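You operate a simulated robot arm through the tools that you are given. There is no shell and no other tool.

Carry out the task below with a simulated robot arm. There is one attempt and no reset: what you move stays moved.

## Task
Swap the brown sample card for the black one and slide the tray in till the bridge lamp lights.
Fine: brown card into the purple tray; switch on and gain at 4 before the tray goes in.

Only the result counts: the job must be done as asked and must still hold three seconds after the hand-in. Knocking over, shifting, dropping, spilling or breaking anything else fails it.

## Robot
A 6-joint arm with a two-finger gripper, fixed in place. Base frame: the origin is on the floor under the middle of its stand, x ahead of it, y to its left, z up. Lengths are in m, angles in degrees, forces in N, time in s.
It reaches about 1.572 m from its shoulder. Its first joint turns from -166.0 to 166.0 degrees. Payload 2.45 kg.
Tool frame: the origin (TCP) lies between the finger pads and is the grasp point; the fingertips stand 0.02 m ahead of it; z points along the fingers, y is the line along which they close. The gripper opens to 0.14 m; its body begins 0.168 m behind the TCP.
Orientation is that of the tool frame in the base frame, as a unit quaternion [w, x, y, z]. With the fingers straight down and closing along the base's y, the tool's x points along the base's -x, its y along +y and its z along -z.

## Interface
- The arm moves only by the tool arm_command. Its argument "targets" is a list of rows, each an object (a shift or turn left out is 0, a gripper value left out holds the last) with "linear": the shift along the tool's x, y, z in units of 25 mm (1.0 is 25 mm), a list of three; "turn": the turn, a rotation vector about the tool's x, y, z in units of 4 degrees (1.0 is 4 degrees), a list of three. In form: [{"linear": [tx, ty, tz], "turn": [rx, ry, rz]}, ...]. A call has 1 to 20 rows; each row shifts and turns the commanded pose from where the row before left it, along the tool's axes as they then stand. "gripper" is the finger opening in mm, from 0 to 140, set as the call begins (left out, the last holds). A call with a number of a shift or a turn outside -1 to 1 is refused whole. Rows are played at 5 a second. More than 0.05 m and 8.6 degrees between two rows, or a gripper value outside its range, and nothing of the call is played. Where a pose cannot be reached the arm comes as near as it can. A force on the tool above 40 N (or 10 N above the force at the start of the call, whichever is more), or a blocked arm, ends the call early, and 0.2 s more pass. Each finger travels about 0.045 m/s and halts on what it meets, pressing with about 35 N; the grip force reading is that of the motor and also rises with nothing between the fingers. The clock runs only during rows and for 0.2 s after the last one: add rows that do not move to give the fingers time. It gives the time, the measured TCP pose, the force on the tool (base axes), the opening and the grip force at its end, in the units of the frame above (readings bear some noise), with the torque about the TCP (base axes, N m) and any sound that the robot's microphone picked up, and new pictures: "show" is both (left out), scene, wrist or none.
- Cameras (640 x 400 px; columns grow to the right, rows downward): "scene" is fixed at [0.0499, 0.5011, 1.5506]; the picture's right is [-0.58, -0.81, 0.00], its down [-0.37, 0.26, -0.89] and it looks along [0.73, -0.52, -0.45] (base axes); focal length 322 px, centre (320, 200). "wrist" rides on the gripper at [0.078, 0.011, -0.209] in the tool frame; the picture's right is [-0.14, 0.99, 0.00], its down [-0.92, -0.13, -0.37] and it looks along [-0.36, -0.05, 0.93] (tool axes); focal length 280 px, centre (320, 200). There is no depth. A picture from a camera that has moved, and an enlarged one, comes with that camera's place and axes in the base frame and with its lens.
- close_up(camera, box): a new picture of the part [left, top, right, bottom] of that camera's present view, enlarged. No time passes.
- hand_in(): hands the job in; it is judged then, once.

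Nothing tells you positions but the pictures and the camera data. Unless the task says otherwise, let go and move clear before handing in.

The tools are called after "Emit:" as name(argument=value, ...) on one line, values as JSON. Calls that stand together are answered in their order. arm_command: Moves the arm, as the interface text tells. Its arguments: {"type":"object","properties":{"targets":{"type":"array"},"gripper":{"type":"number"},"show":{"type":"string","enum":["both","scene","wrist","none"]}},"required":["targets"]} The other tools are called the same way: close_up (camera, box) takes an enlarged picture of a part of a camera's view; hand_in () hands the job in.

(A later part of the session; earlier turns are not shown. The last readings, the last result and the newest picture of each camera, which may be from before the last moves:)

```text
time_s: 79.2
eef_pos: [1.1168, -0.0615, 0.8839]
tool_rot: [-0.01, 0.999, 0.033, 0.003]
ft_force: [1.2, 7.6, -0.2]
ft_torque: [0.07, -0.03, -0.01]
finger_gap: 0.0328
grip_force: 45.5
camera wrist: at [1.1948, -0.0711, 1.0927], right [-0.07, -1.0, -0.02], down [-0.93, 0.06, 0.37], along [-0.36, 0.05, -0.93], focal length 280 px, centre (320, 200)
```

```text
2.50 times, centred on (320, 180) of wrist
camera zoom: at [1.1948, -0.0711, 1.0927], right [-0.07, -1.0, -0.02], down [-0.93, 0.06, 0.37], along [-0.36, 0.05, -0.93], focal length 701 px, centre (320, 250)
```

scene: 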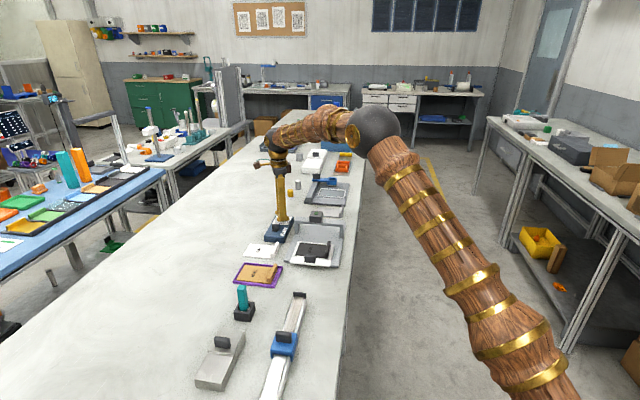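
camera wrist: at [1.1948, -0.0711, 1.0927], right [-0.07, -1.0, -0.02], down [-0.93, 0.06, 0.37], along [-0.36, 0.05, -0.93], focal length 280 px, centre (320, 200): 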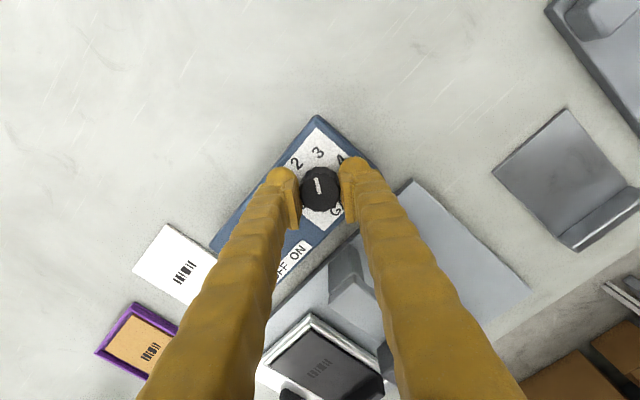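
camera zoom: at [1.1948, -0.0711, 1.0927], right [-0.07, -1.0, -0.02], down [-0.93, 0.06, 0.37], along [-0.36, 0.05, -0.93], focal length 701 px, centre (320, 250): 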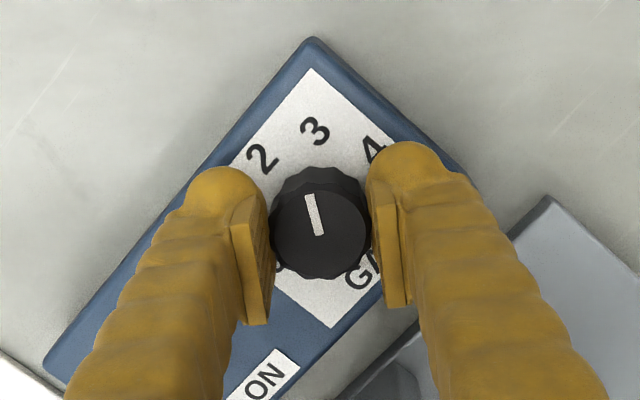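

The wrist reached its limit with the pointer near 3. I'll open, turn the hand back about 60° around the knob (clearing the small tilt), and re-grip for the rest.

Emit:
arm_command(targets=[{}, {}, {}], gripper=46, show="none")

Emit:
arm_command(targets=[{"turn": [0, 0, -1]}, {"turn": [0, 0, -1]}, {"turn": [0, 0, -1]}, {"turn": [0, 0, -1]}, {"turn": [0, 0, -1]}, {"turn": [0, 0, -1]}, {"turn": [0, 0, -1]}, {"turn": [0, 0, -1]}, {"turn": [0, 0, -1]}, {"turn": [0, 0, -1]}, {"turn": [0, 0, -1]}, {"turn": [0, 0, -1]}, {"turn": [0, 0, -1]}, {"turn": [0, 0, -1]}, {"turn": [0, 0, -1]}, {}], show="wrist")

Emit:
close_up(camera="wrist", box=[230, 100, 410, 260])

```text
time_s: 80.0
eef_pos: [1.1161, -0.0611, 0.8833]
tool_rot: [-0.01, 0.999, 0.033, 0.002]
ft_force: [-0.3, 0.3, -0.3]
ft_torque: [-0.01, -0.02, -0.02]
finger_gap: 0.0463
grip_force: 0.2
```

```text
time_s: 83.4
eef_pos: [1.1156, -0.0623, 0.8833]
tool_rot: [-0.007, 0.849, 0.529, 0.007]
ft_force: [-0.2, 0.0, -0.5]
ft_torque: [-0.02, -0.04, 0.02]
finger_gap: 0.0464
grip_force: 0.1
camera wrist: at [1.1603, -0.0008, 1.094], right [0.83, -0.56, -0.01], down [-0.52, -0.78, 0.35], along [-0.2, -0.29, -0.94], focal length 280 px, centre (320, 200)
```

wrist: 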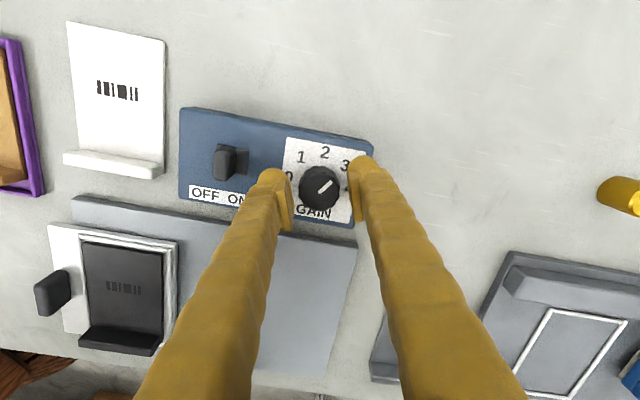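

```text
2.50 times, centred on (320, 180) of wrist
camera zoom: at [1.1603, -0.0008, 1.094], right [0.83, -0.56, -0.01], down [-0.52, -0.78, 0.35], along [-0.2, -0.29, -0.94], focal length 701 px, centre (320, 250)
```

zoom: 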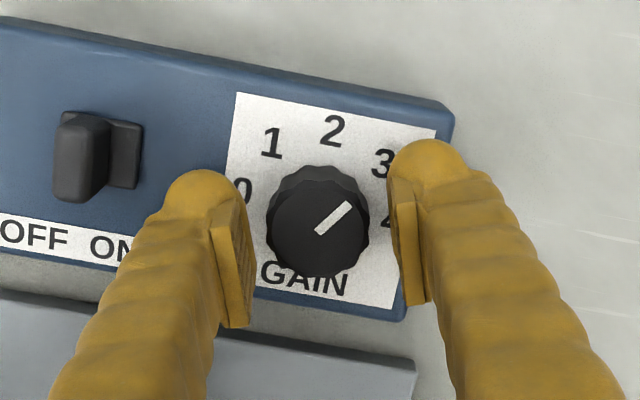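

Emit:
arm_command(targets=[{"linear": [0.03, -0.03, 0], "turn": [-0.063, -0.275, 0]}, {}], show="none")

Emit:
arm_command(targets=[{}, {}, {}, {}], gripper=20, show="none")

Emit:
arm_command(targets=[{}], show="wrist")

Emit:
close_up(camera="wrist", box=[230, 100, 410, 260])

```text
time_s: 84.0
eef_pos: [1.1161, -0.0617, 0.8825]
tool_rot: [-0.002, 0.849, 0.529, 0.0]
ft_force: [-0.1, -0.6, -0.1]
ft_torque: [0.01, -0.03, -0.01]
finger_gap: 0.046
grip_force: 0.1
```

```text
time_s: 85.0
eef_pos: [1.1149, -0.061, 0.8837]
tool_rot: [0.0, 0.849, 0.528, 0.0]
ft_force: [7.3, -2.0, -1.8]
ft_torque: [-0.05, -0.07, 0.01]
finger_gap: 0.0324
grip_force: 45.0
```

```text
time_s: 85.4
eef_pos: [1.1166, -0.0615, 0.8835]
tool_rot: [-0.001, 0.849, 0.528, 0.0]
ft_force: [8.4, -1.6, -1.1]
ft_torque: [-0.03, -0.09, 0.03]
finger_gap: 0.0327
grip_force: 45.3
camera wrist: at [1.161, 0.0046, 1.0927], right [0.83, -0.56, 0.0], down [-0.52, -0.77, 0.37], along [-0.21, -0.3, -0.93], focal length 280 px, centre (320, 200)
```

wrist: 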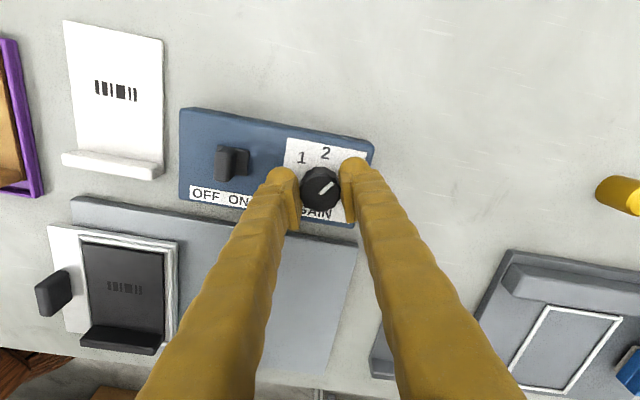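

```text
2.50 times, centred on (320, 180) of wrist
camera zoom: at [1.161, 0.0046, 1.0927], right [0.83, -0.56, 0.0], down [-0.52, -0.77, 0.37], along [-0.21, -0.3, -0.93], focal length 701 px, centre (320, 250)
```

zoom: 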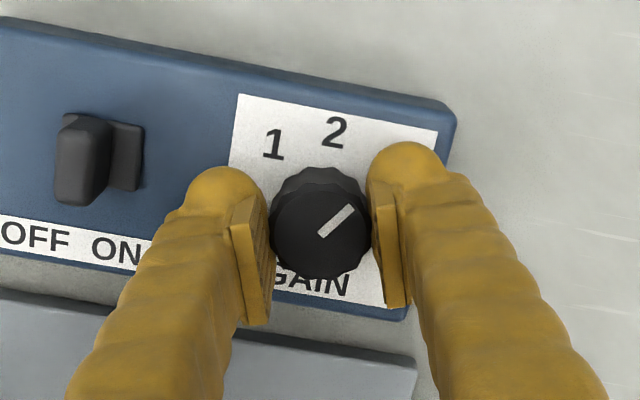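

The pointer is at about 130° (just short of 3). Forces are balanced, so I'll turn further in steps toward 4.

Emit:
arm_command(targets=[{"linear": [0, 0.008, 0]}, {"turn": [0, 0, 1]}, {"turn": [0, 0, 1]}, {"turn": [0, 0, 1]}, {"turn": [0, 0, 1]}, {}, {}], show="none")

Emit:
arm_command(targets=[{}], show="none")

```text
time_s: 87.0
eef_pos: [1.1154, -0.0614, 0.8834]
tool_rot: [0.0, 0.914, 0.405, 0.0]
ft_force: [27.7, -1.4, -10.7]
ft_torque: [0.16, -0.28, -0.02]
finger_gap: 0.0323
grip_force: 45.0
```

```text
time_s: 87.4
eef_pos: [1.1165, -0.0622, 0.8835]
tool_rot: [-0.001, 0.915, 0.405, 0.001]
ft_force: [29.1, -2.6, -9.0]
ft_torque: [0.14, -0.33, 0.05]
finger_gap: 0.0324
grip_force: 44.5
```

Emit:
arm_command(targets=[{"linear": [0.02, 0.028, 0.005]}, {"turn": [0, 0, 1]}, {"turn": [0, 0, 1]}, {"turn": [0, 0, 1]}, {"turn": [0, 0, 1]}, {}, {}], show="none")

Emit:
arm_command(targets=[{}], show="none")

```text
time_s: 89.0
eef_pos: [1.1159, -0.0615, 0.8842]
tool_rot: [-0.001, 0.962, 0.274, 0.001]
ft_force: [-26.0, -5.6, -1.1]
ft_torque: [-0.2, 0.46, 0.0]
finger_gap: 0.0326
grip_force: 45.4
```

```text
time_s: 89.4
eef_pos: [1.1176, -0.0612, 0.8838]
tool_rot: [-0.001, 0.962, 0.274, -0.001]
ft_force: [-28.6, -6.3, -3.1]
ft_torque: [-0.22, 0.42, 0.0]
finger_gap: 0.0322
grip_force: 44.9
```

Emit:
arm_command(targets=[{"linear": [-0.026, -0.008, 0]}, {"turn": [0, 0, 1]}, {"turn": [0, 0, 1]}, {"turn": [0, 0, 1]}, {}, {}], show="none")

Emit:
arm_command(targets=[{}], show="wrist")

Emit:
close_up(camera="wrist", box=[260, 120, 380, 240])

Emit:
close_up(camera="scene", box=[262, 200, 302, 235])

```text
time_s: 90.8
eef_pos: [1.1165, -0.0613, 0.8833]
tool_rot: [-0.002, 0.985, 0.172, 0.001]
ft_force: [-6.1, -3.3, -4.4]
ft_torque: [0.0, -0.08, 0.03]
finger_gap: 0.0321
grip_force: 45.2
```

```text
time_s: 91.2
eef_pos: [1.1166, -0.0611, 0.8836]
tool_rot: [-0.001, 0.985, 0.171, 0.001]
ft_force: [-0.8, -3.8, -5.3]
ft_torque: [0.01, -0.06, -0.04]
finger_gap: 0.0323
grip_force: 45.1
camera wrist: at [1.1944, -0.0447, 1.0928], right [0.21, -0.98, 0.0], down [-0.91, -0.19, 0.37], along [-0.36, -0.07, -0.93], focal length 280 px, centre (320, 200)
```

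wrist: 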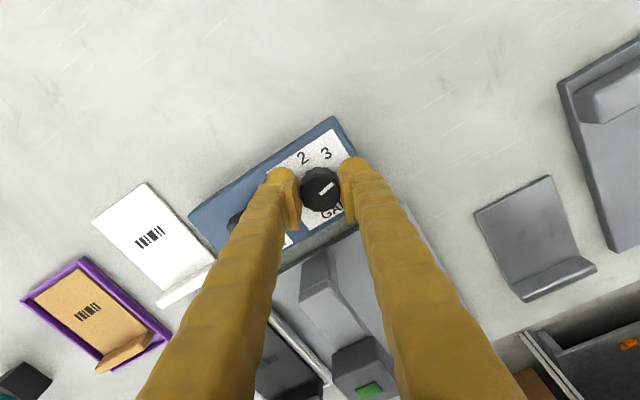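

```text
3.33 times, centred on (320, 180) of wrist
camera zoom: at [1.1944, -0.0447, 1.0928], right [0.21, -0.98, 0.0], down [-0.91, -0.19, 0.37], along [-0.36, -0.07, -0.93], focal length 935 px, centre (320, 267)
```

zoom: 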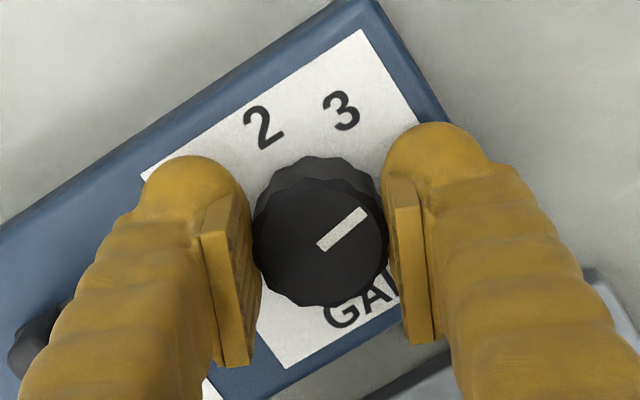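

```text
11.43 times, centred on (282, 218) of scene
camera zoom: at [0.0499, 0.5011, 1.5506], right [-0.58, -0.81, 0.0], down [-0.37, 0.26, -0.89], along [0.73, -0.52, -0.45], focal length 3684 px, centre (754, 0)
```

zoom: 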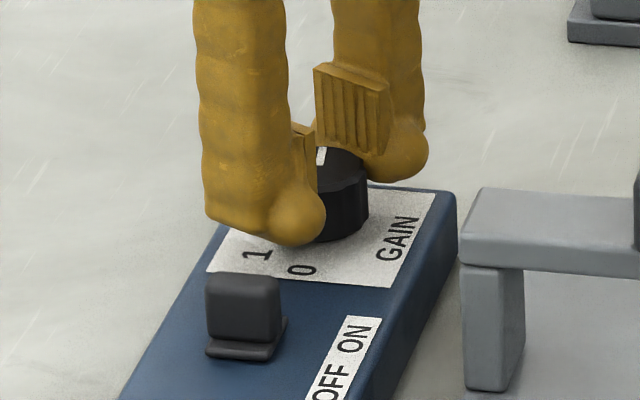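

The pointer is about 6° short of 4. I'll turn that last bit.

Emit:
arm_command(targets=[{"turn": [0, 0, 0.8]}, {"turn": [0, 0, 0.7]}, {}, {}], show="wrist")

Emit:
close_up(camera="wrist", box=[260, 120, 380, 240])

```text
time_s: 92.2
eef_pos: [1.1163, -0.0618, 0.8833]
tool_rot: [-0.001, 0.993, 0.12, 0.0]
ft_force: [-0.2, -2.4, -1.4]
ft_torque: [-0.05, 0.01, -0.02]
finger_gap: 0.0322
grip_force: 44.8
camera wrist: at [1.1958, -0.053, 1.0927], right [0.1, -0.99, 0.0], down [-0.92, -0.1, 0.37], along [-0.37, -0.04, -0.93], focal length 280 px, centre (320, 200)
```

wrist: 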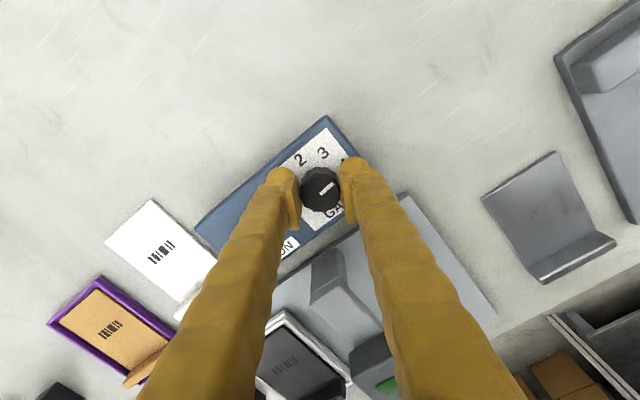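

```text
3.33 times, centred on (320, 180) of wrist
camera zoom: at [1.1958, -0.053, 1.0927], right [0.1, -0.99, 0.0], down [-0.92, -0.1, 0.37], along [-0.37, -0.04, -0.93], focal length 935 px, centre (320, 267)
```

zoom: 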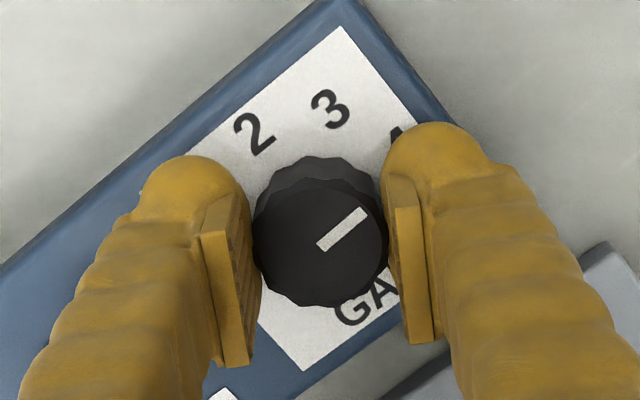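

The pointer should be at 4 now. I'll open the fingers, lift off and check.

Emit:
arm_command(targets=[{}, {}, {}], gripper=50, show="none")

Emit:
arm_command(targets=[{"linear": [0, 0, -0.5]}, {"linear": [0, 0, -0.9]}, {"linear": [0, 0, -0.9]}, {"linear": [0, 0, -0.9]}, {"linear": [0, 0, -0.8]}], show="wrist")

Emit:
close_up(camera="wrist", box=[260, 80, 400, 220])

Emit:
close_up(camera="scene", box=[262, 200, 302, 245])

```text
time_s: 93.0
eef_pos: [1.1168, -0.0611, 0.8833]
tool_rot: [0.0, 0.993, 0.121, -0.001]
ft_force: [0.3, -0.3, 0.2]
ft_torque: [-0.01, 0.01, 0.0]
finger_gap: 0.0499
grip_force: 0.0
```

```text
time_s: 94.2
eef_pos: [1.1165, -0.0619, 0.9847]
tool_rot: [-0.001, 0.993, 0.12, 0.0]
ft_force: [-0.3, 0.4, 0.3]
ft_torque: [0.0, 0.02, 0.0]
finger_gap: 0.05
grip_force: 0.1
camera wrist: at [1.1951, -0.0531, 1.1937], right [0.1, -0.99, 0.0], down [-0.92, -0.1, 0.37], along [-0.37, -0.04, -0.93], focal length 280 px, centre (320, 200)
```

wrist: 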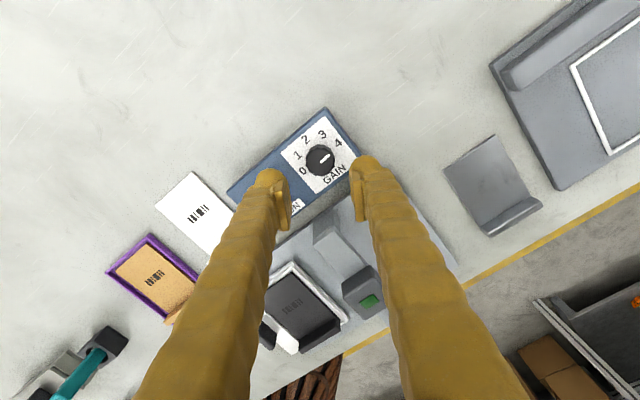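

```text
2.86 times, centred on (330, 150) of wrist
camera zoom: at [1.1951, -0.0531, 1.1937], right [0.1, -0.99, 0.0], down [-0.92, -0.1, 0.37], along [-0.37, -0.04, -0.93], focal length 801 px, centre (291, 343)
```

zoom: 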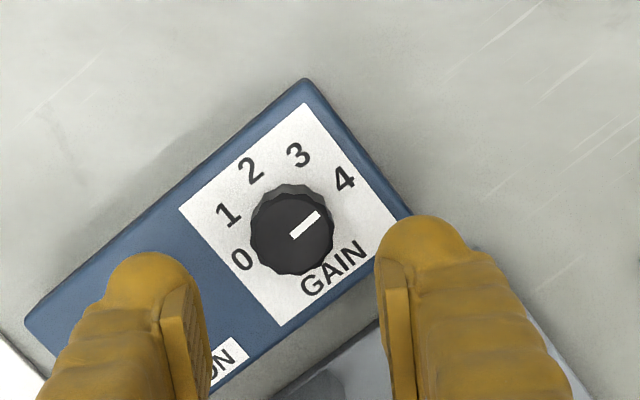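

```text
8.89 times, centred on (282, 222) of scene
camera zoom: at [0.0499, 0.5011, 1.5506], right [-0.58, -0.81, 0.0], down [-0.37, 0.26, -0.89], along [0.73, -0.52, -0.45], focal length 2865 px, centre (658, 0)
```

zoom: 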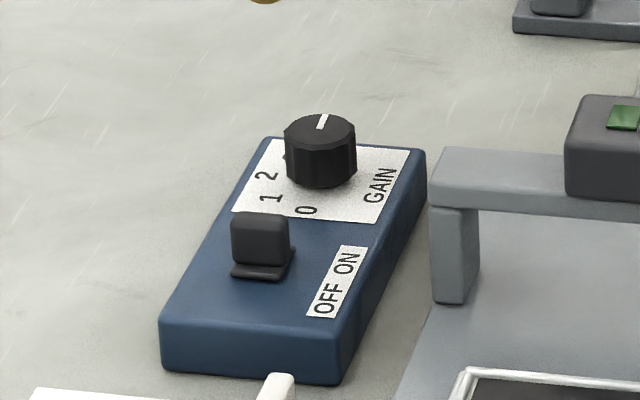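

Emit:
close_up(camera="wrist", box=[300, 115, 350, 175])

```text
6.67 times, centred on (325, 145) of wrist
camera zoom: at [1.1951, -0.0531, 1.1937], right [0.1, -0.99, 0.0], down [-0.92, -0.1, 0.37], along [-0.37, -0.04, -0.93], focal length 1869 px, centre (287, 567)
```

zoom: 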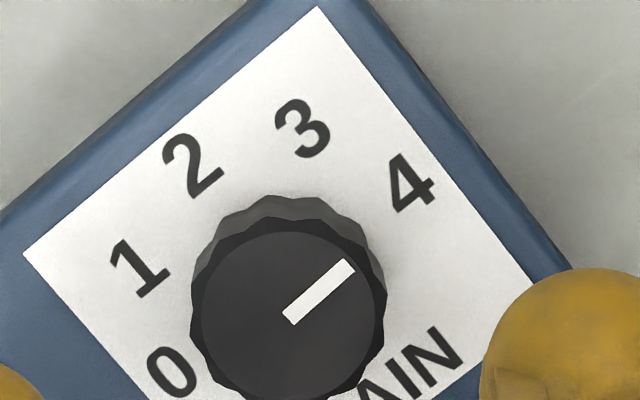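

The gain pointer reads 4 and the switch is ON. I'll now turn the hand back to line up with the slide axis and close the fingers to push the tray's black handle.

Emit:
arm_command(targets=[{"turn": [0, 0, -1]}, {"turn": [0, 0, -1]}, {"turn": [0, 0, -1]}, {"turn": [0, 0, -1]}, {"turn": [0, 0, -1]}, {"turn": [0, 0, -1]}, {"turn": [0, 0, -1]}, {"turn": [0, 0, -1]}, {"turn": [0, 0, -1]}, {"turn": [0, 0, -1]}, {"turn": [0, 0, -1]}, {"turn": [0, 0, -1]}, {"turn": [0, 0, -1]}, {"turn": [0, 0, -1]}, {"turn": [0, 0, -1]}, {"turn": [0, 0, -1]}, {"turn": [0, 0, -1]}, {"turn": [0, 0, -1]}, {"turn": [0, 0, -1]}, {"turn": [0, 0, -1]}], gripper=0, show="none")

Emit:
arm_command(targets=[{"turn": [0, 0, -1]}, {"turn": [0, 0, -1]}, {"turn": [0, 0, -1]}, {"turn": [0, 0, -1]}, {"turn": [0, 0, -1]}, {"turn": [0, 0, -1]}, {"turn": [0, 0, -1]}, {"turn": [0, 0, -1]}, {"turn": [0, 0, -1]}, {"turn": [0, 0, -1]}, {"turn": [0, 0, -0.3]}, {}], show="both")

```text
time_s: 98.4
eef_pos: [1.1152, -0.0618, 0.9822]
tool_rot: [0.0, 0.684, 0.73, 0.001]
ft_force: [1.0, 0.2, -0.1]
ft_torque: [0.0, -0.01, -0.03]
finger_gap: 0.0
grip_force: 29.3
```

```text
time_s: 101.0
eef_pos: [1.116, -0.0621, 0.9852]
tool_rot: [-0.001, 0.383, 0.924, 0.001]
ft_force: [-0.6, 0.7, 1.0]
ft_torque: [-0.01, 0.01, 0.0]
finger_gap: 0.0
grip_force: 29.4
camera wrist: at [1.0697, 0.0011, 1.1932], right [0.8, 0.6, 0.0], down [0.56, -0.74, 0.37], along [0.22, -0.29, -0.93], focal length 280 px, centre (320, 200)
```

scene: 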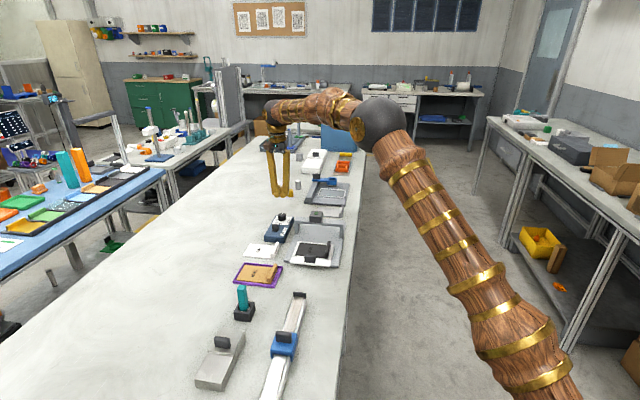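
wrist: 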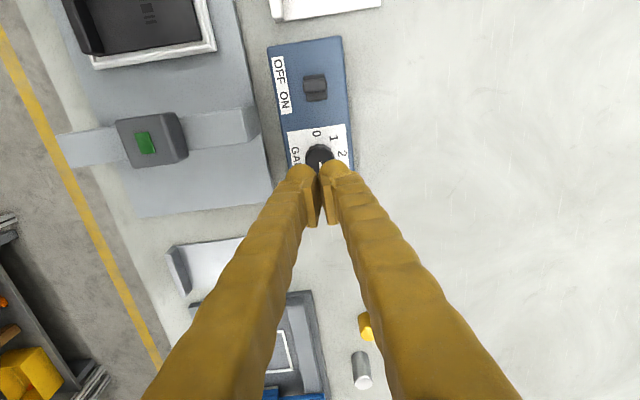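

Emit:
arm_command(targets=[{"linear": [0.954, 0, 0]}, {"linear": [0.954, 0, 0]}, {"linear": [0.954, 0, 0]}, {"linear": [0.954, 0, 0]}, {"linear": [0.954, 0, 0]}, {"linear": [0.954, 0, 0]}, {"linear": [0.954, 0, 0]}, {"linear": [0.954, 0, 0]}, {"linear": [0.954, 0, 0]}, {"linear": [0.954, 0, 0]}, {"linear": [0.954, 0, 0]}, {"linear": [0.954, 0, 0]}, {"linear": [0.954, 0, 0]}, {"linear": [0, -0.971, 0]}, {"linear": [0, -0.971, 0]}, {"linear": [0, -0.971, 0]}, {"linear": [0, -0.971, 0]}, {"linear": [0, -0.971, 0]}, {"linear": [0, -0.971, 0]}, {"linear": [0, -0.971, 0]}])

Emit:
close_up(camera="wrist", box=[220, 120, 460, 330])

Emit:
close_up(camera="scene", box=[270, 200, 360, 280])

```text
time_s: 105.2
eef_pos: [0.7763, 0.036, 0.9831]
tool_rot: [-0.001, 0.383, 0.924, 0.0]
ft_force: [-0.3, 0.1, -1.2]
ft_torque: [-0.01, -0.01, 0.03]
finger_gap: 0.0001
grip_force: 29.2
camera wrist: at [0.7302, 0.099, 1.1922], right [0.8, 0.6, 0.0], down [0.56, -0.74, 0.37], along [0.22, -0.29, -0.93], focal length 280 px, centre (320, 200)
```

scene: 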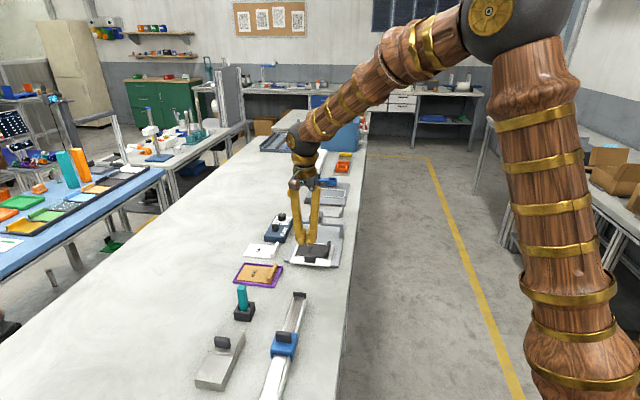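
wrist: 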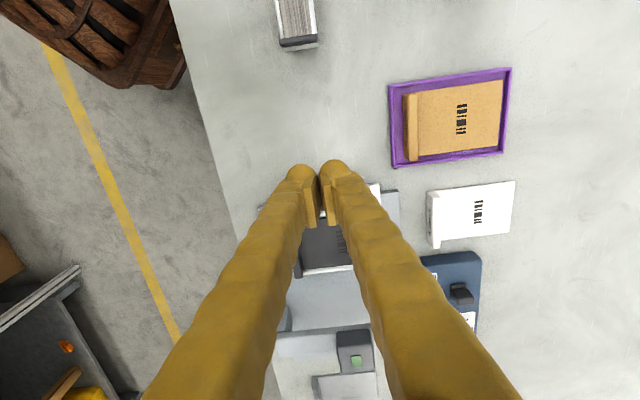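

```text
1.90 times, centred on (340, 225) of wrist
camera zoom: at [0.7302, 0.099, 1.1922], right [0.8, 0.6, 0.0], down [0.56, -0.74, 0.37], along [0.22, -0.29, -0.93], focal length 534 px, centre (282, 152)
```

zoom: 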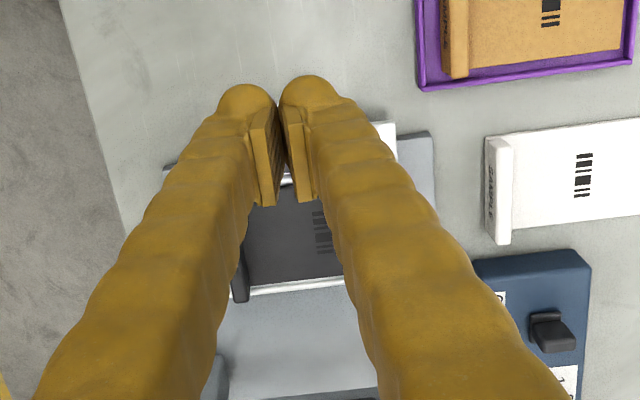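

```text
5.00 times, centred on (315, 240) of scene
camera zoom: at [0.0499, 0.5011, 1.5506], right [-0.58, -0.81, 0.0], down [-0.37, 0.26, -0.89], along [0.73, -0.52, -0.45], focal length 1612 px, centre (345, 0)
```

zoom: 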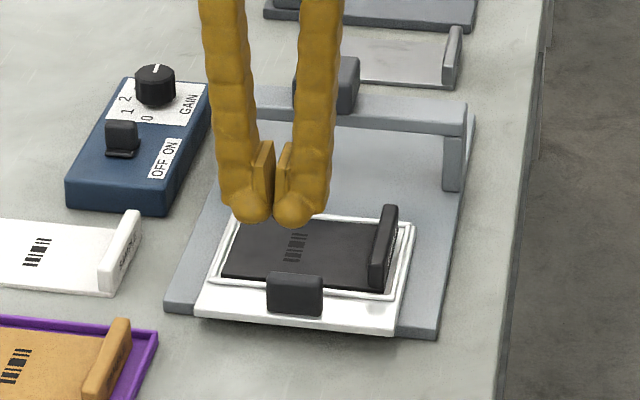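

The closed fingers are lined up ahead of the handle. I'll lower them in front of the tray.

Emit:
arm_command(targets=[{"linear": [0, 0, 0.9]}, {"linear": [0, 0, 0.9]}, {"linear": [0, 0, 0.9]}, {"linear": [0, 0, 0.9]}, {"linear": [0, 0, 0.7]}, {"linear": [0, 0, 0.26]}, {}])

Emit:
close_up(camera="wrist", box=[220, 100, 460, 300])

Emit:
close_up(camera="scene", box=[270, 210, 360, 290])

```text
time_s: 106.8
eef_pos: [0.7781, 0.0378, 0.8699]
tool_rot: [0.0, 0.383, 0.924, 0.001]
ft_force: [-0.1, -1.3, 0.4]
ft_torque: [-0.06, 0.01, 0.01]
finger_gap: 0.0
grip_force: 29.9
camera wrist: at [0.7311, 0.101, 1.0789], right [0.8, 0.6, 0.0], down [0.56, -0.74, 0.37], along [0.22, -0.29, -0.93], focal length 280 px, centre (320, 200)
```

scene: 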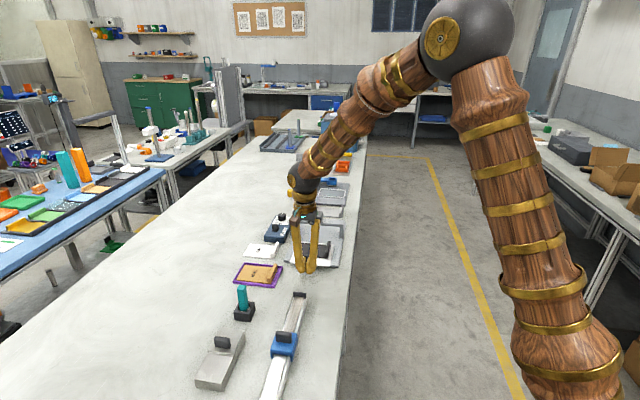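
wrist: 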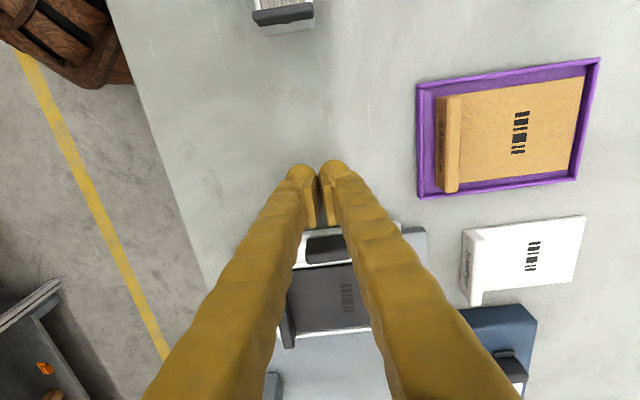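

```text
2.00 times, centred on (340, 200) of wrist
camera zoom: at [0.7311, 0.101, 1.0789], right [0.8, 0.6, 0.0], down [0.56, -0.74, 0.37], along [0.22, -0.29, -0.93], focal length 561 px, centre (280, 200)
```

zoom: 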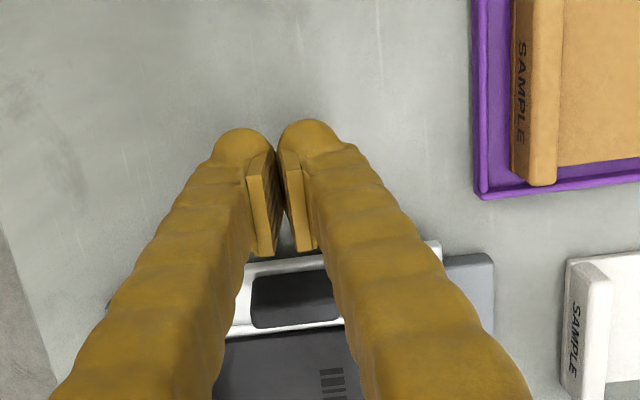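

```text
5.00 times, centred on (315, 250) of scene
camera zoom: at [0.0499, 0.5011, 1.5506], right [-0.58, -0.81, 0.0], down [-0.37, 0.26, -0.89], along [0.73, -0.52, -0.45], focal length 1612 px, centre (345, -50)
```

zoom: 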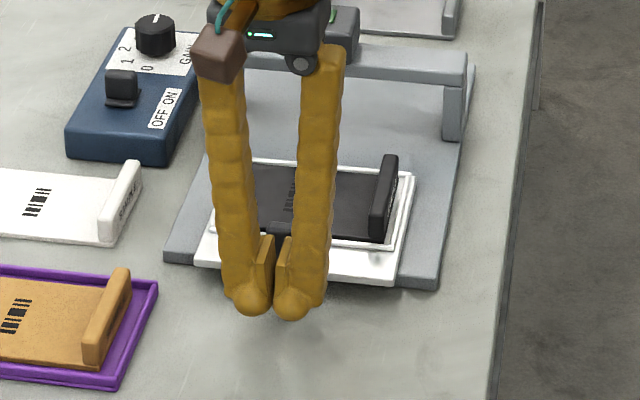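

The handle is straight ahead of the fingers. I'll push inward in steps, watching force, sound and the lamp.

Emit:
arm_command(targets=[{"linear": [-0.4, 0, 0]}, {"linear": [-0.4, 0, 0]}, {"linear": [-0.3, 0, 0]}, {}], show="none")

Emit:
arm_command(targets=[{"linear": [-0.3, 0, 0]}, {"linear": [-0.3, 0, 0]}, {"linear": [-0.3, 0, 0]}, {}], show="scene")

Emit:
close_up(camera="scene", box=[270, 200, 360, 280])

```text
time_s: 107.8
eef_pos: [0.7965, 0.0173, 0.8698]
tool_rot: [0.0, 0.383, 0.924, 0.002]
ft_force: [-0.2, -0.1, -1.2]
ft_torque: [0.01, -0.03, -0.01]
finger_gap: 0.0001
grip_force: 29.9
```

```text
time_s: 108.8
eef_pos: [0.8126, 0.0007, 0.87]
tool_rot: [-0.001, 0.382, 0.924, 0.001]
ft_force: [0.2, -0.5, 0.5]
ft_torque: [-0.02, 0.01, 0.03]
finger_gap: 0.0
grip_force: 29.1
```

scene: 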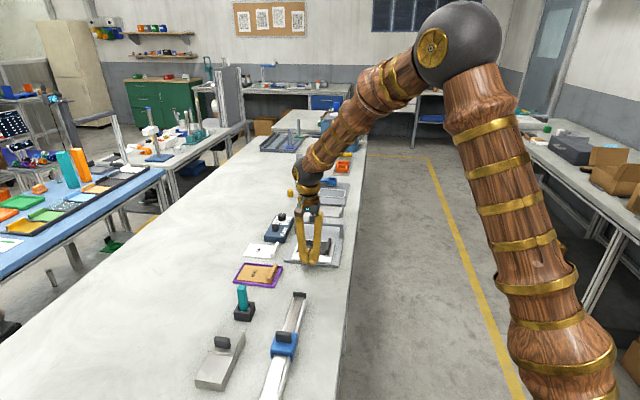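

```text
5.00 times, centred on (315, 240) of scene
camera zoom: at [0.0499, 0.5011, 1.5506], right [-0.58, -0.81, 0.0], down [-0.37, 0.26, -0.89], along [0.73, -0.52, -0.45], focal length 1612 px, centre (345, 0)
```

zoom: 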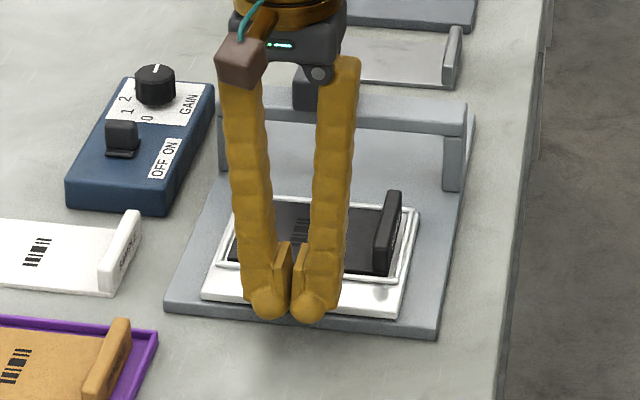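

The tray is moving freely with almost no force. I'll push further and look at the lamp.

Emit:
arm_command(targets=[{"linear": [-0.4, 0, 0]}, {"linear": [-0.4, 0, 0]}, {"linear": [-0.4, 0, 0]}, {"linear": [-0.4, 0, 0]}, {"linear": [-0.4, 0, 0]}, {}])

Emit:
close_up(camera="scene", box=[270, 190, 360, 270])

Emit:
close_up(camera="wrist", box=[160, 160, 480, 360])

```text
time_s: 110.2
eef_pos: [0.8477, -0.0335, 0.8718]
tool_rot: [-0.001, 0.383, 0.924, 0.001]
ft_force: [0.1, -0.4, -0.3]
ft_torque: [-0.02, 0.0, 0.0]
finger_gap: 0.0005
grip_force: 29.8
camera wrist: at [0.8015, 0.0295, 1.0795], right [0.8, 0.6, 0.0], down [0.56, -0.74, 0.37], along [0.22, -0.29, -0.93], focal length 280 px, centre (320, 200)
```

scene: 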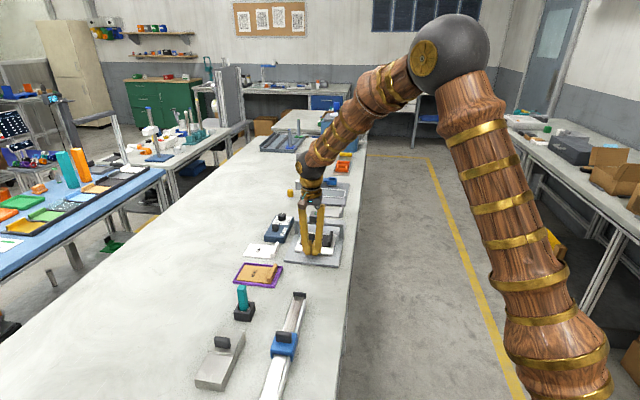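
wrist: 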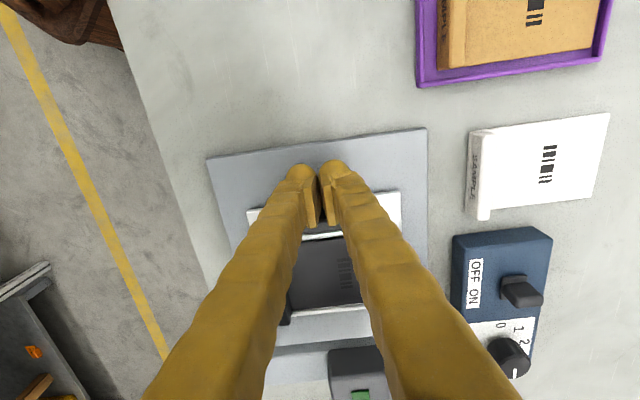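

```text
5.00 times, centred on (315, 230) of scene
camera zoom: at [0.0499, 0.5011, 1.5506], right [-0.58, -0.81, 0.0], down [-0.37, 0.26, -0.89], along [0.73, -0.52, -0.45], focal length 1612 px, centre (345, 50)
```

zoom: 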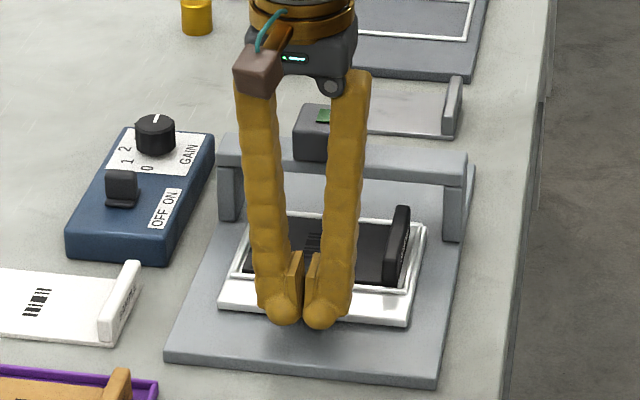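

```text
2.00 times, centred on (320, 260) of wrist
camera zoom: at [0.8015, 0.0295, 1.0795], right [0.8, 0.6, 0.0], down [0.56, -0.74, 0.37], along [0.22, -0.29, -0.93], focal length 561 px, centre (320, 80)
```

zoom: 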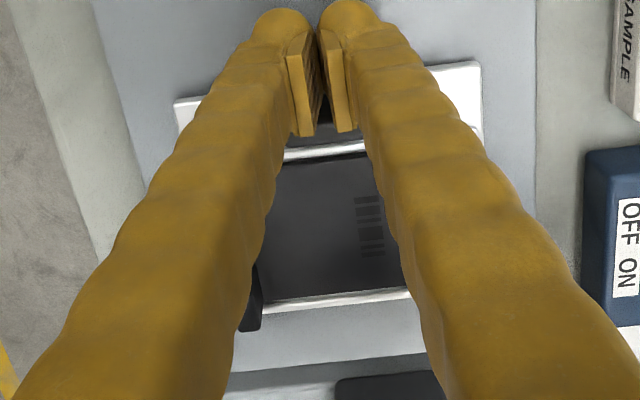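

Emit:
arm_command(targets=[{"linear": [-0.3, 0, 0]}, {"linear": [-0.3, 0, 0]}, {"linear": [-0.3, 0, 0]}, {}], show="none")

Emit:
close_up(camera="scene", box=[280, 190, 350, 260])

Emit:
close_up(camera="wrist", box=[200, 180, 460, 400])

```text
time_s: 111.2
eef_pos: [0.8641, -0.0502, 0.8699]
tool_rot: [0.0, 0.383, 0.924, 0.002]
ft_force: [0.0, -0.6, 0.2]
ft_torque: [-0.01, 0.01, -0.02]
finger_gap: 0.0
grip_force: 29.0
```

```text
5.71 times, centred on (315, 225) of scene
camera zoom: at [0.0499, 0.5011, 1.5506], right [-0.58, -0.81, 0.0], down [-0.37, 0.26, -0.89], along [0.73, -0.52, -0.45], focal length 1842 px, centre (349, 57)
```

zoom: 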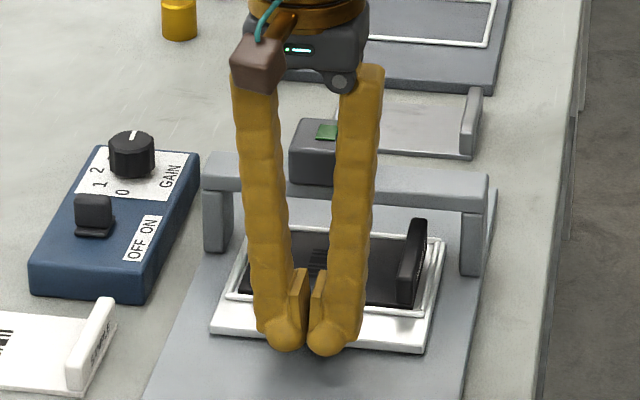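

```text
1.82 times, centred on (330, 290) of wrist
camera zoom: at [0.8172, 0.0135, 1.079], right [0.8, 0.6, 0.0], down [0.56, -0.74, 0.37], along [0.22, -0.29, -0.93], focal length 510 px, centre (302, 36)
```

zoom: 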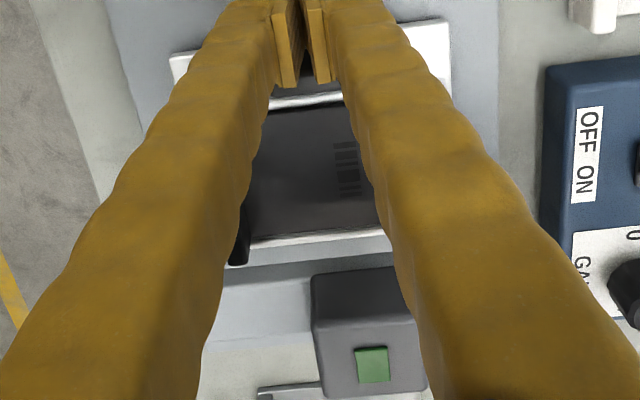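

The lamp is visible in the wrist view and still dark. Continue in smaller steps.

Emit:
arm_command(targets=[{"linear": [-0.25, 0, 0]}, {"linear": [-0.25, 0, 0]}, {}], show="none")

Emit:
close_up(camera="wrist", box=[200, 180, 460, 400])

Emit:
close_up(camera="scene", box=[280, 190, 350, 260])

```text
time_s: 112.0
eef_pos: [0.8732, -0.0584, 0.8707]
tool_rot: [0.0, 0.383, 0.924, 0.0]
ft_force: [-0.5, -0.2, 0.6]
ft_torque: [0.02, 0.03, -0.01]
finger_gap: 0.0
grip_force: 29.2
```

```text
1.82 times, centred on (330, 290) of wrist
camera zoom: at [0.8266, 0.005, 1.0797], right [0.8, 0.6, 0.0], down [0.56, -0.74, 0.37], along [0.22, -0.29, -0.93], focal length 510 px, centre (302, 36)
```

zoom: 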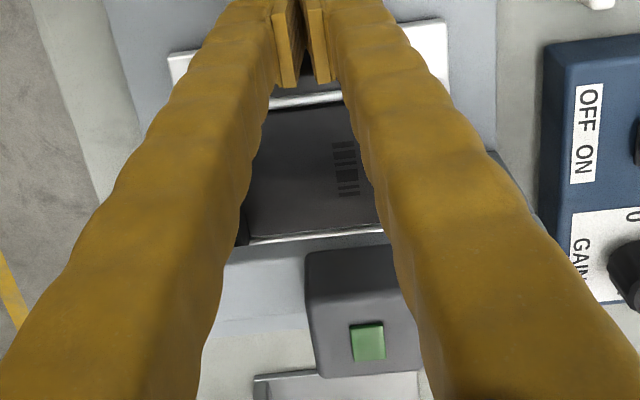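

```text
5.71 times, centred on (315, 225) of scene
camera zoom: at [0.0499, 0.5011, 1.5506], right [-0.58, -0.81, 0.0], down [-0.37, 0.26, -0.89], along [0.73, -0.52, -0.45], focal length 1842 px, centre (349, 57)
```

zoom: 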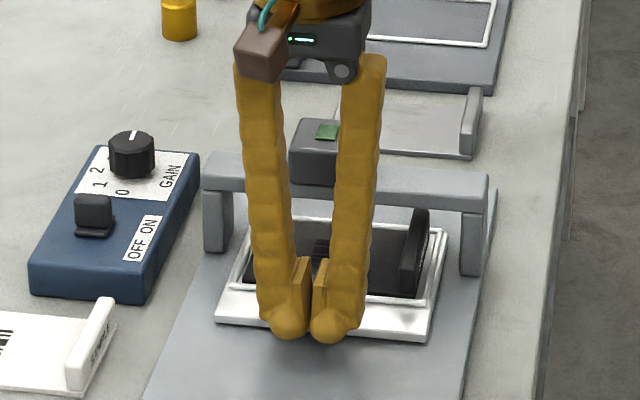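

Emit:
arm_command(targets=[{"linear": [-0.25, 0, 0]}, {"linear": [-0.25, 0, 0]}, {}], show="none")

Emit:
close_up(camera="wrist", box=[200, 180, 460, 400])

Emit:
close_up(camera="scene", box=[280, 190, 350, 260])

```text
time_s: 112.8
eef_pos: [0.8817, -0.0674, 0.8701]
tool_rot: [0.0, 0.382, 0.924, 0.001]
ft_force: [0.4, 1.3, -1.0]
ft_torque: [0.01, 0.02, 0.0]
finger_gap: 0.0
grip_force: 28.6
```

```text
1.82 times, centred on (330, 290) of wrist
camera zoom: at [0.8353, -0.0031, 1.0788], right [0.8, 0.6, 0.0], down [0.56, -0.74, 0.37], along [0.22, -0.29, -0.93], focal length 510 px, centre (302, 36)
```

zoom: 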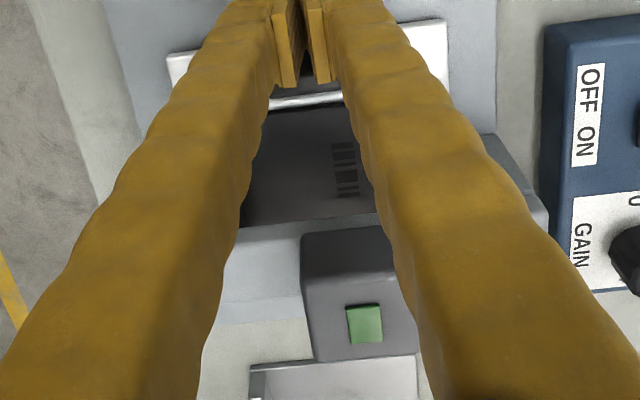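

```text
5.71 times, centred on (315, 225) of scene
camera zoom: at [0.0499, 0.5011, 1.5506], right [-0.58, -0.81, 0.0], down [-0.37, 0.26, -0.89], along [0.73, -0.52, -0.45], focal length 1842 px, centre (349, 57)
```

zoom: 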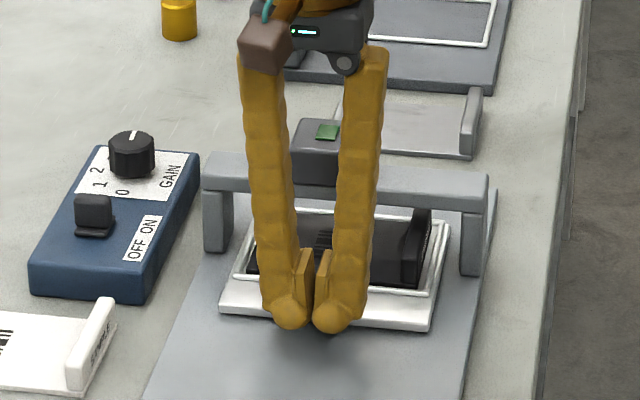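

Emit:
arm_command(targets=[{"linear": [-0.2, 0, 0]}, {"linear": [-0.2, 0, 0]}, {}], show="none")

Emit:
close_up(camera="wrist", box=[200, 180, 460, 400])

Emit:
close_up(camera="scene", box=[280, 190, 350, 260])

```text
time_s: 113.6
eef_pos: [0.889, -0.0744, 0.8701]
tool_rot: [0.0, 0.383, 0.924, 0.001]
ft_force: [-0.2, 0.9, -0.4]
ft_torque: [0.01, -0.02, 0.01]
finger_gap: 0.0001
grip_force: 29.4
```

```text
1.82 times, centred on (330, 290) of wrist
camera zoom: at [0.8422, -0.0104, 1.0785], right [0.8, 0.6, 0.0], down [0.56, -0.74, 0.37], along [0.22, -0.29, -0.93], focal length 510 px, centre (302, 36)
```

zoom: 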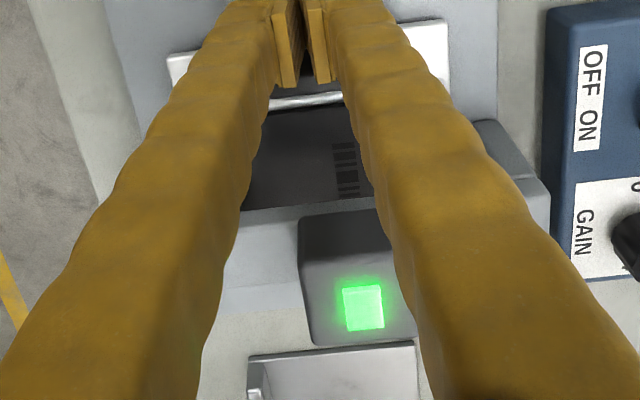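

```text
5.71 times, centred on (315, 225) of scene
camera zoom: at [0.0499, 0.5011, 1.5506], right [-0.58, -0.81, 0.0], down [-0.37, 0.26, -0.89], along [0.73, -0.52, -0.45], focal length 1842 px, centre (349, 57)
```

zoom: 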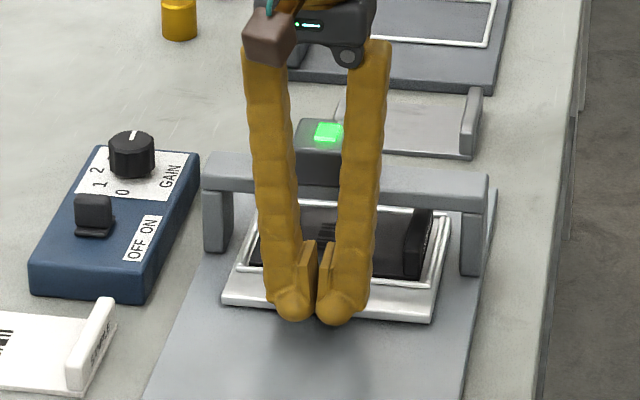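

The bridge lamp is lit. I'll stop pushing, back the fingers straight off, rise clear and check it stays lit.

Emit:
arm_command(targets=[{"linear": [0.3, 0, 0]}, {"linear": [0.6, 0, 0]}, {"linear": [0.8, 0, 0]}, {"linear": [0.8, 0, -0.5]}, {"linear": [0, 0, -0.9]}, {"linear": [0, 0, -0.9]}, {"linear": [0, 0, -0.9]}, {"linear": [0, 0, -0.9]}])

Emit:
close_up(camera="wrist", box=[200, 150, 460, 350])

Emit:
close_up(camera="scene", box=[220, 190, 360, 300])

```text
time_s: 115.4
eef_pos: [0.8418, -0.0307, 0.9711]
tool_rot: [-0.001, 0.383, 0.924, 0.002]
ft_force: [0.2, -0.2, -0.5]
ft_torque: [-0.02, 0.03, -0.03]
finger_gap: 0.0
grip_force: 29.7
camera wrist: at [0.7958, 0.0329, 1.1803], right [0.8, 0.6, 0.0], down [0.56, -0.74, 0.37], along [0.22, -0.29, -0.93], focal length 280 px, centre (320, 200)
```

scene: 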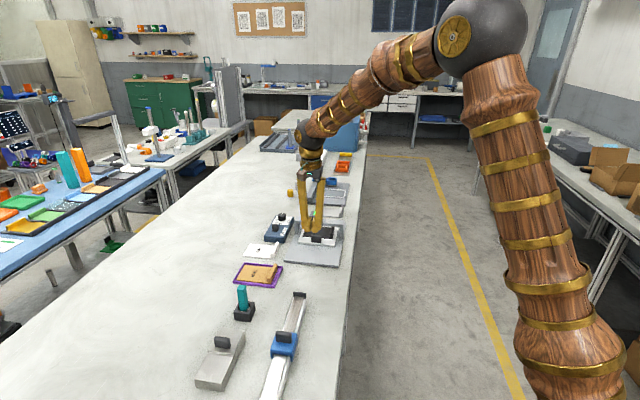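
wrist: 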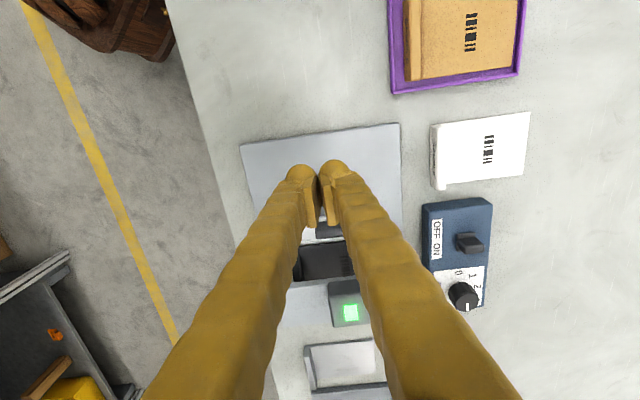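

```text
2.00 times, centred on (330, 250) of wrist
camera zoom: at [0.7958, 0.0329, 1.1803], right [0.8, 0.6, 0.0], down [0.56, -0.74, 0.37], along [0.22, -0.29, -0.93], focal length 561 px, centre (300, 100)
```

zoom: 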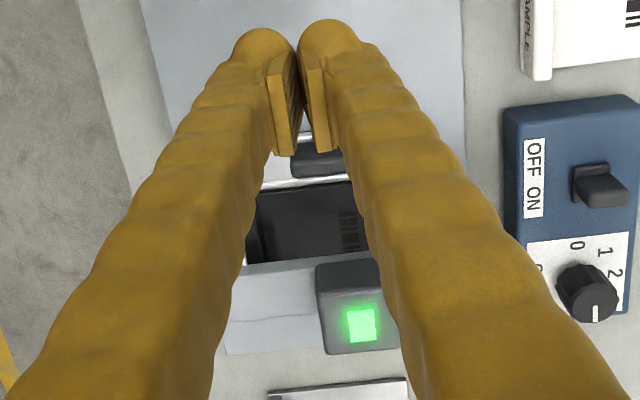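

```text
3.64 times, centred on (290, 245) of scene
camera zoom: at [0.0499, 0.5011, 1.5506], right [-0.58, -0.81, 0.0], down [-0.37, 0.26, -0.89], along [0.73, -0.52, -0.45], focal length 1172 px, centre (429, 36)
```

zoom: 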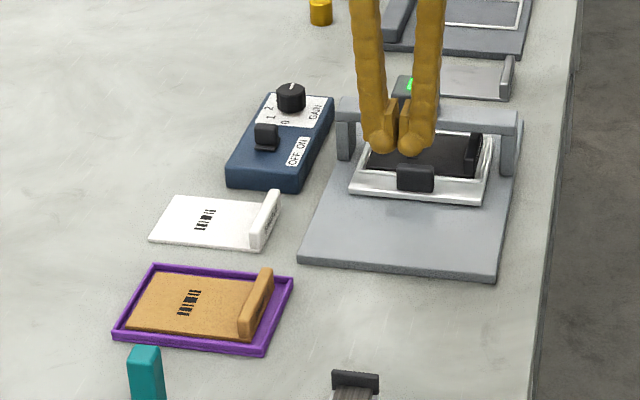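

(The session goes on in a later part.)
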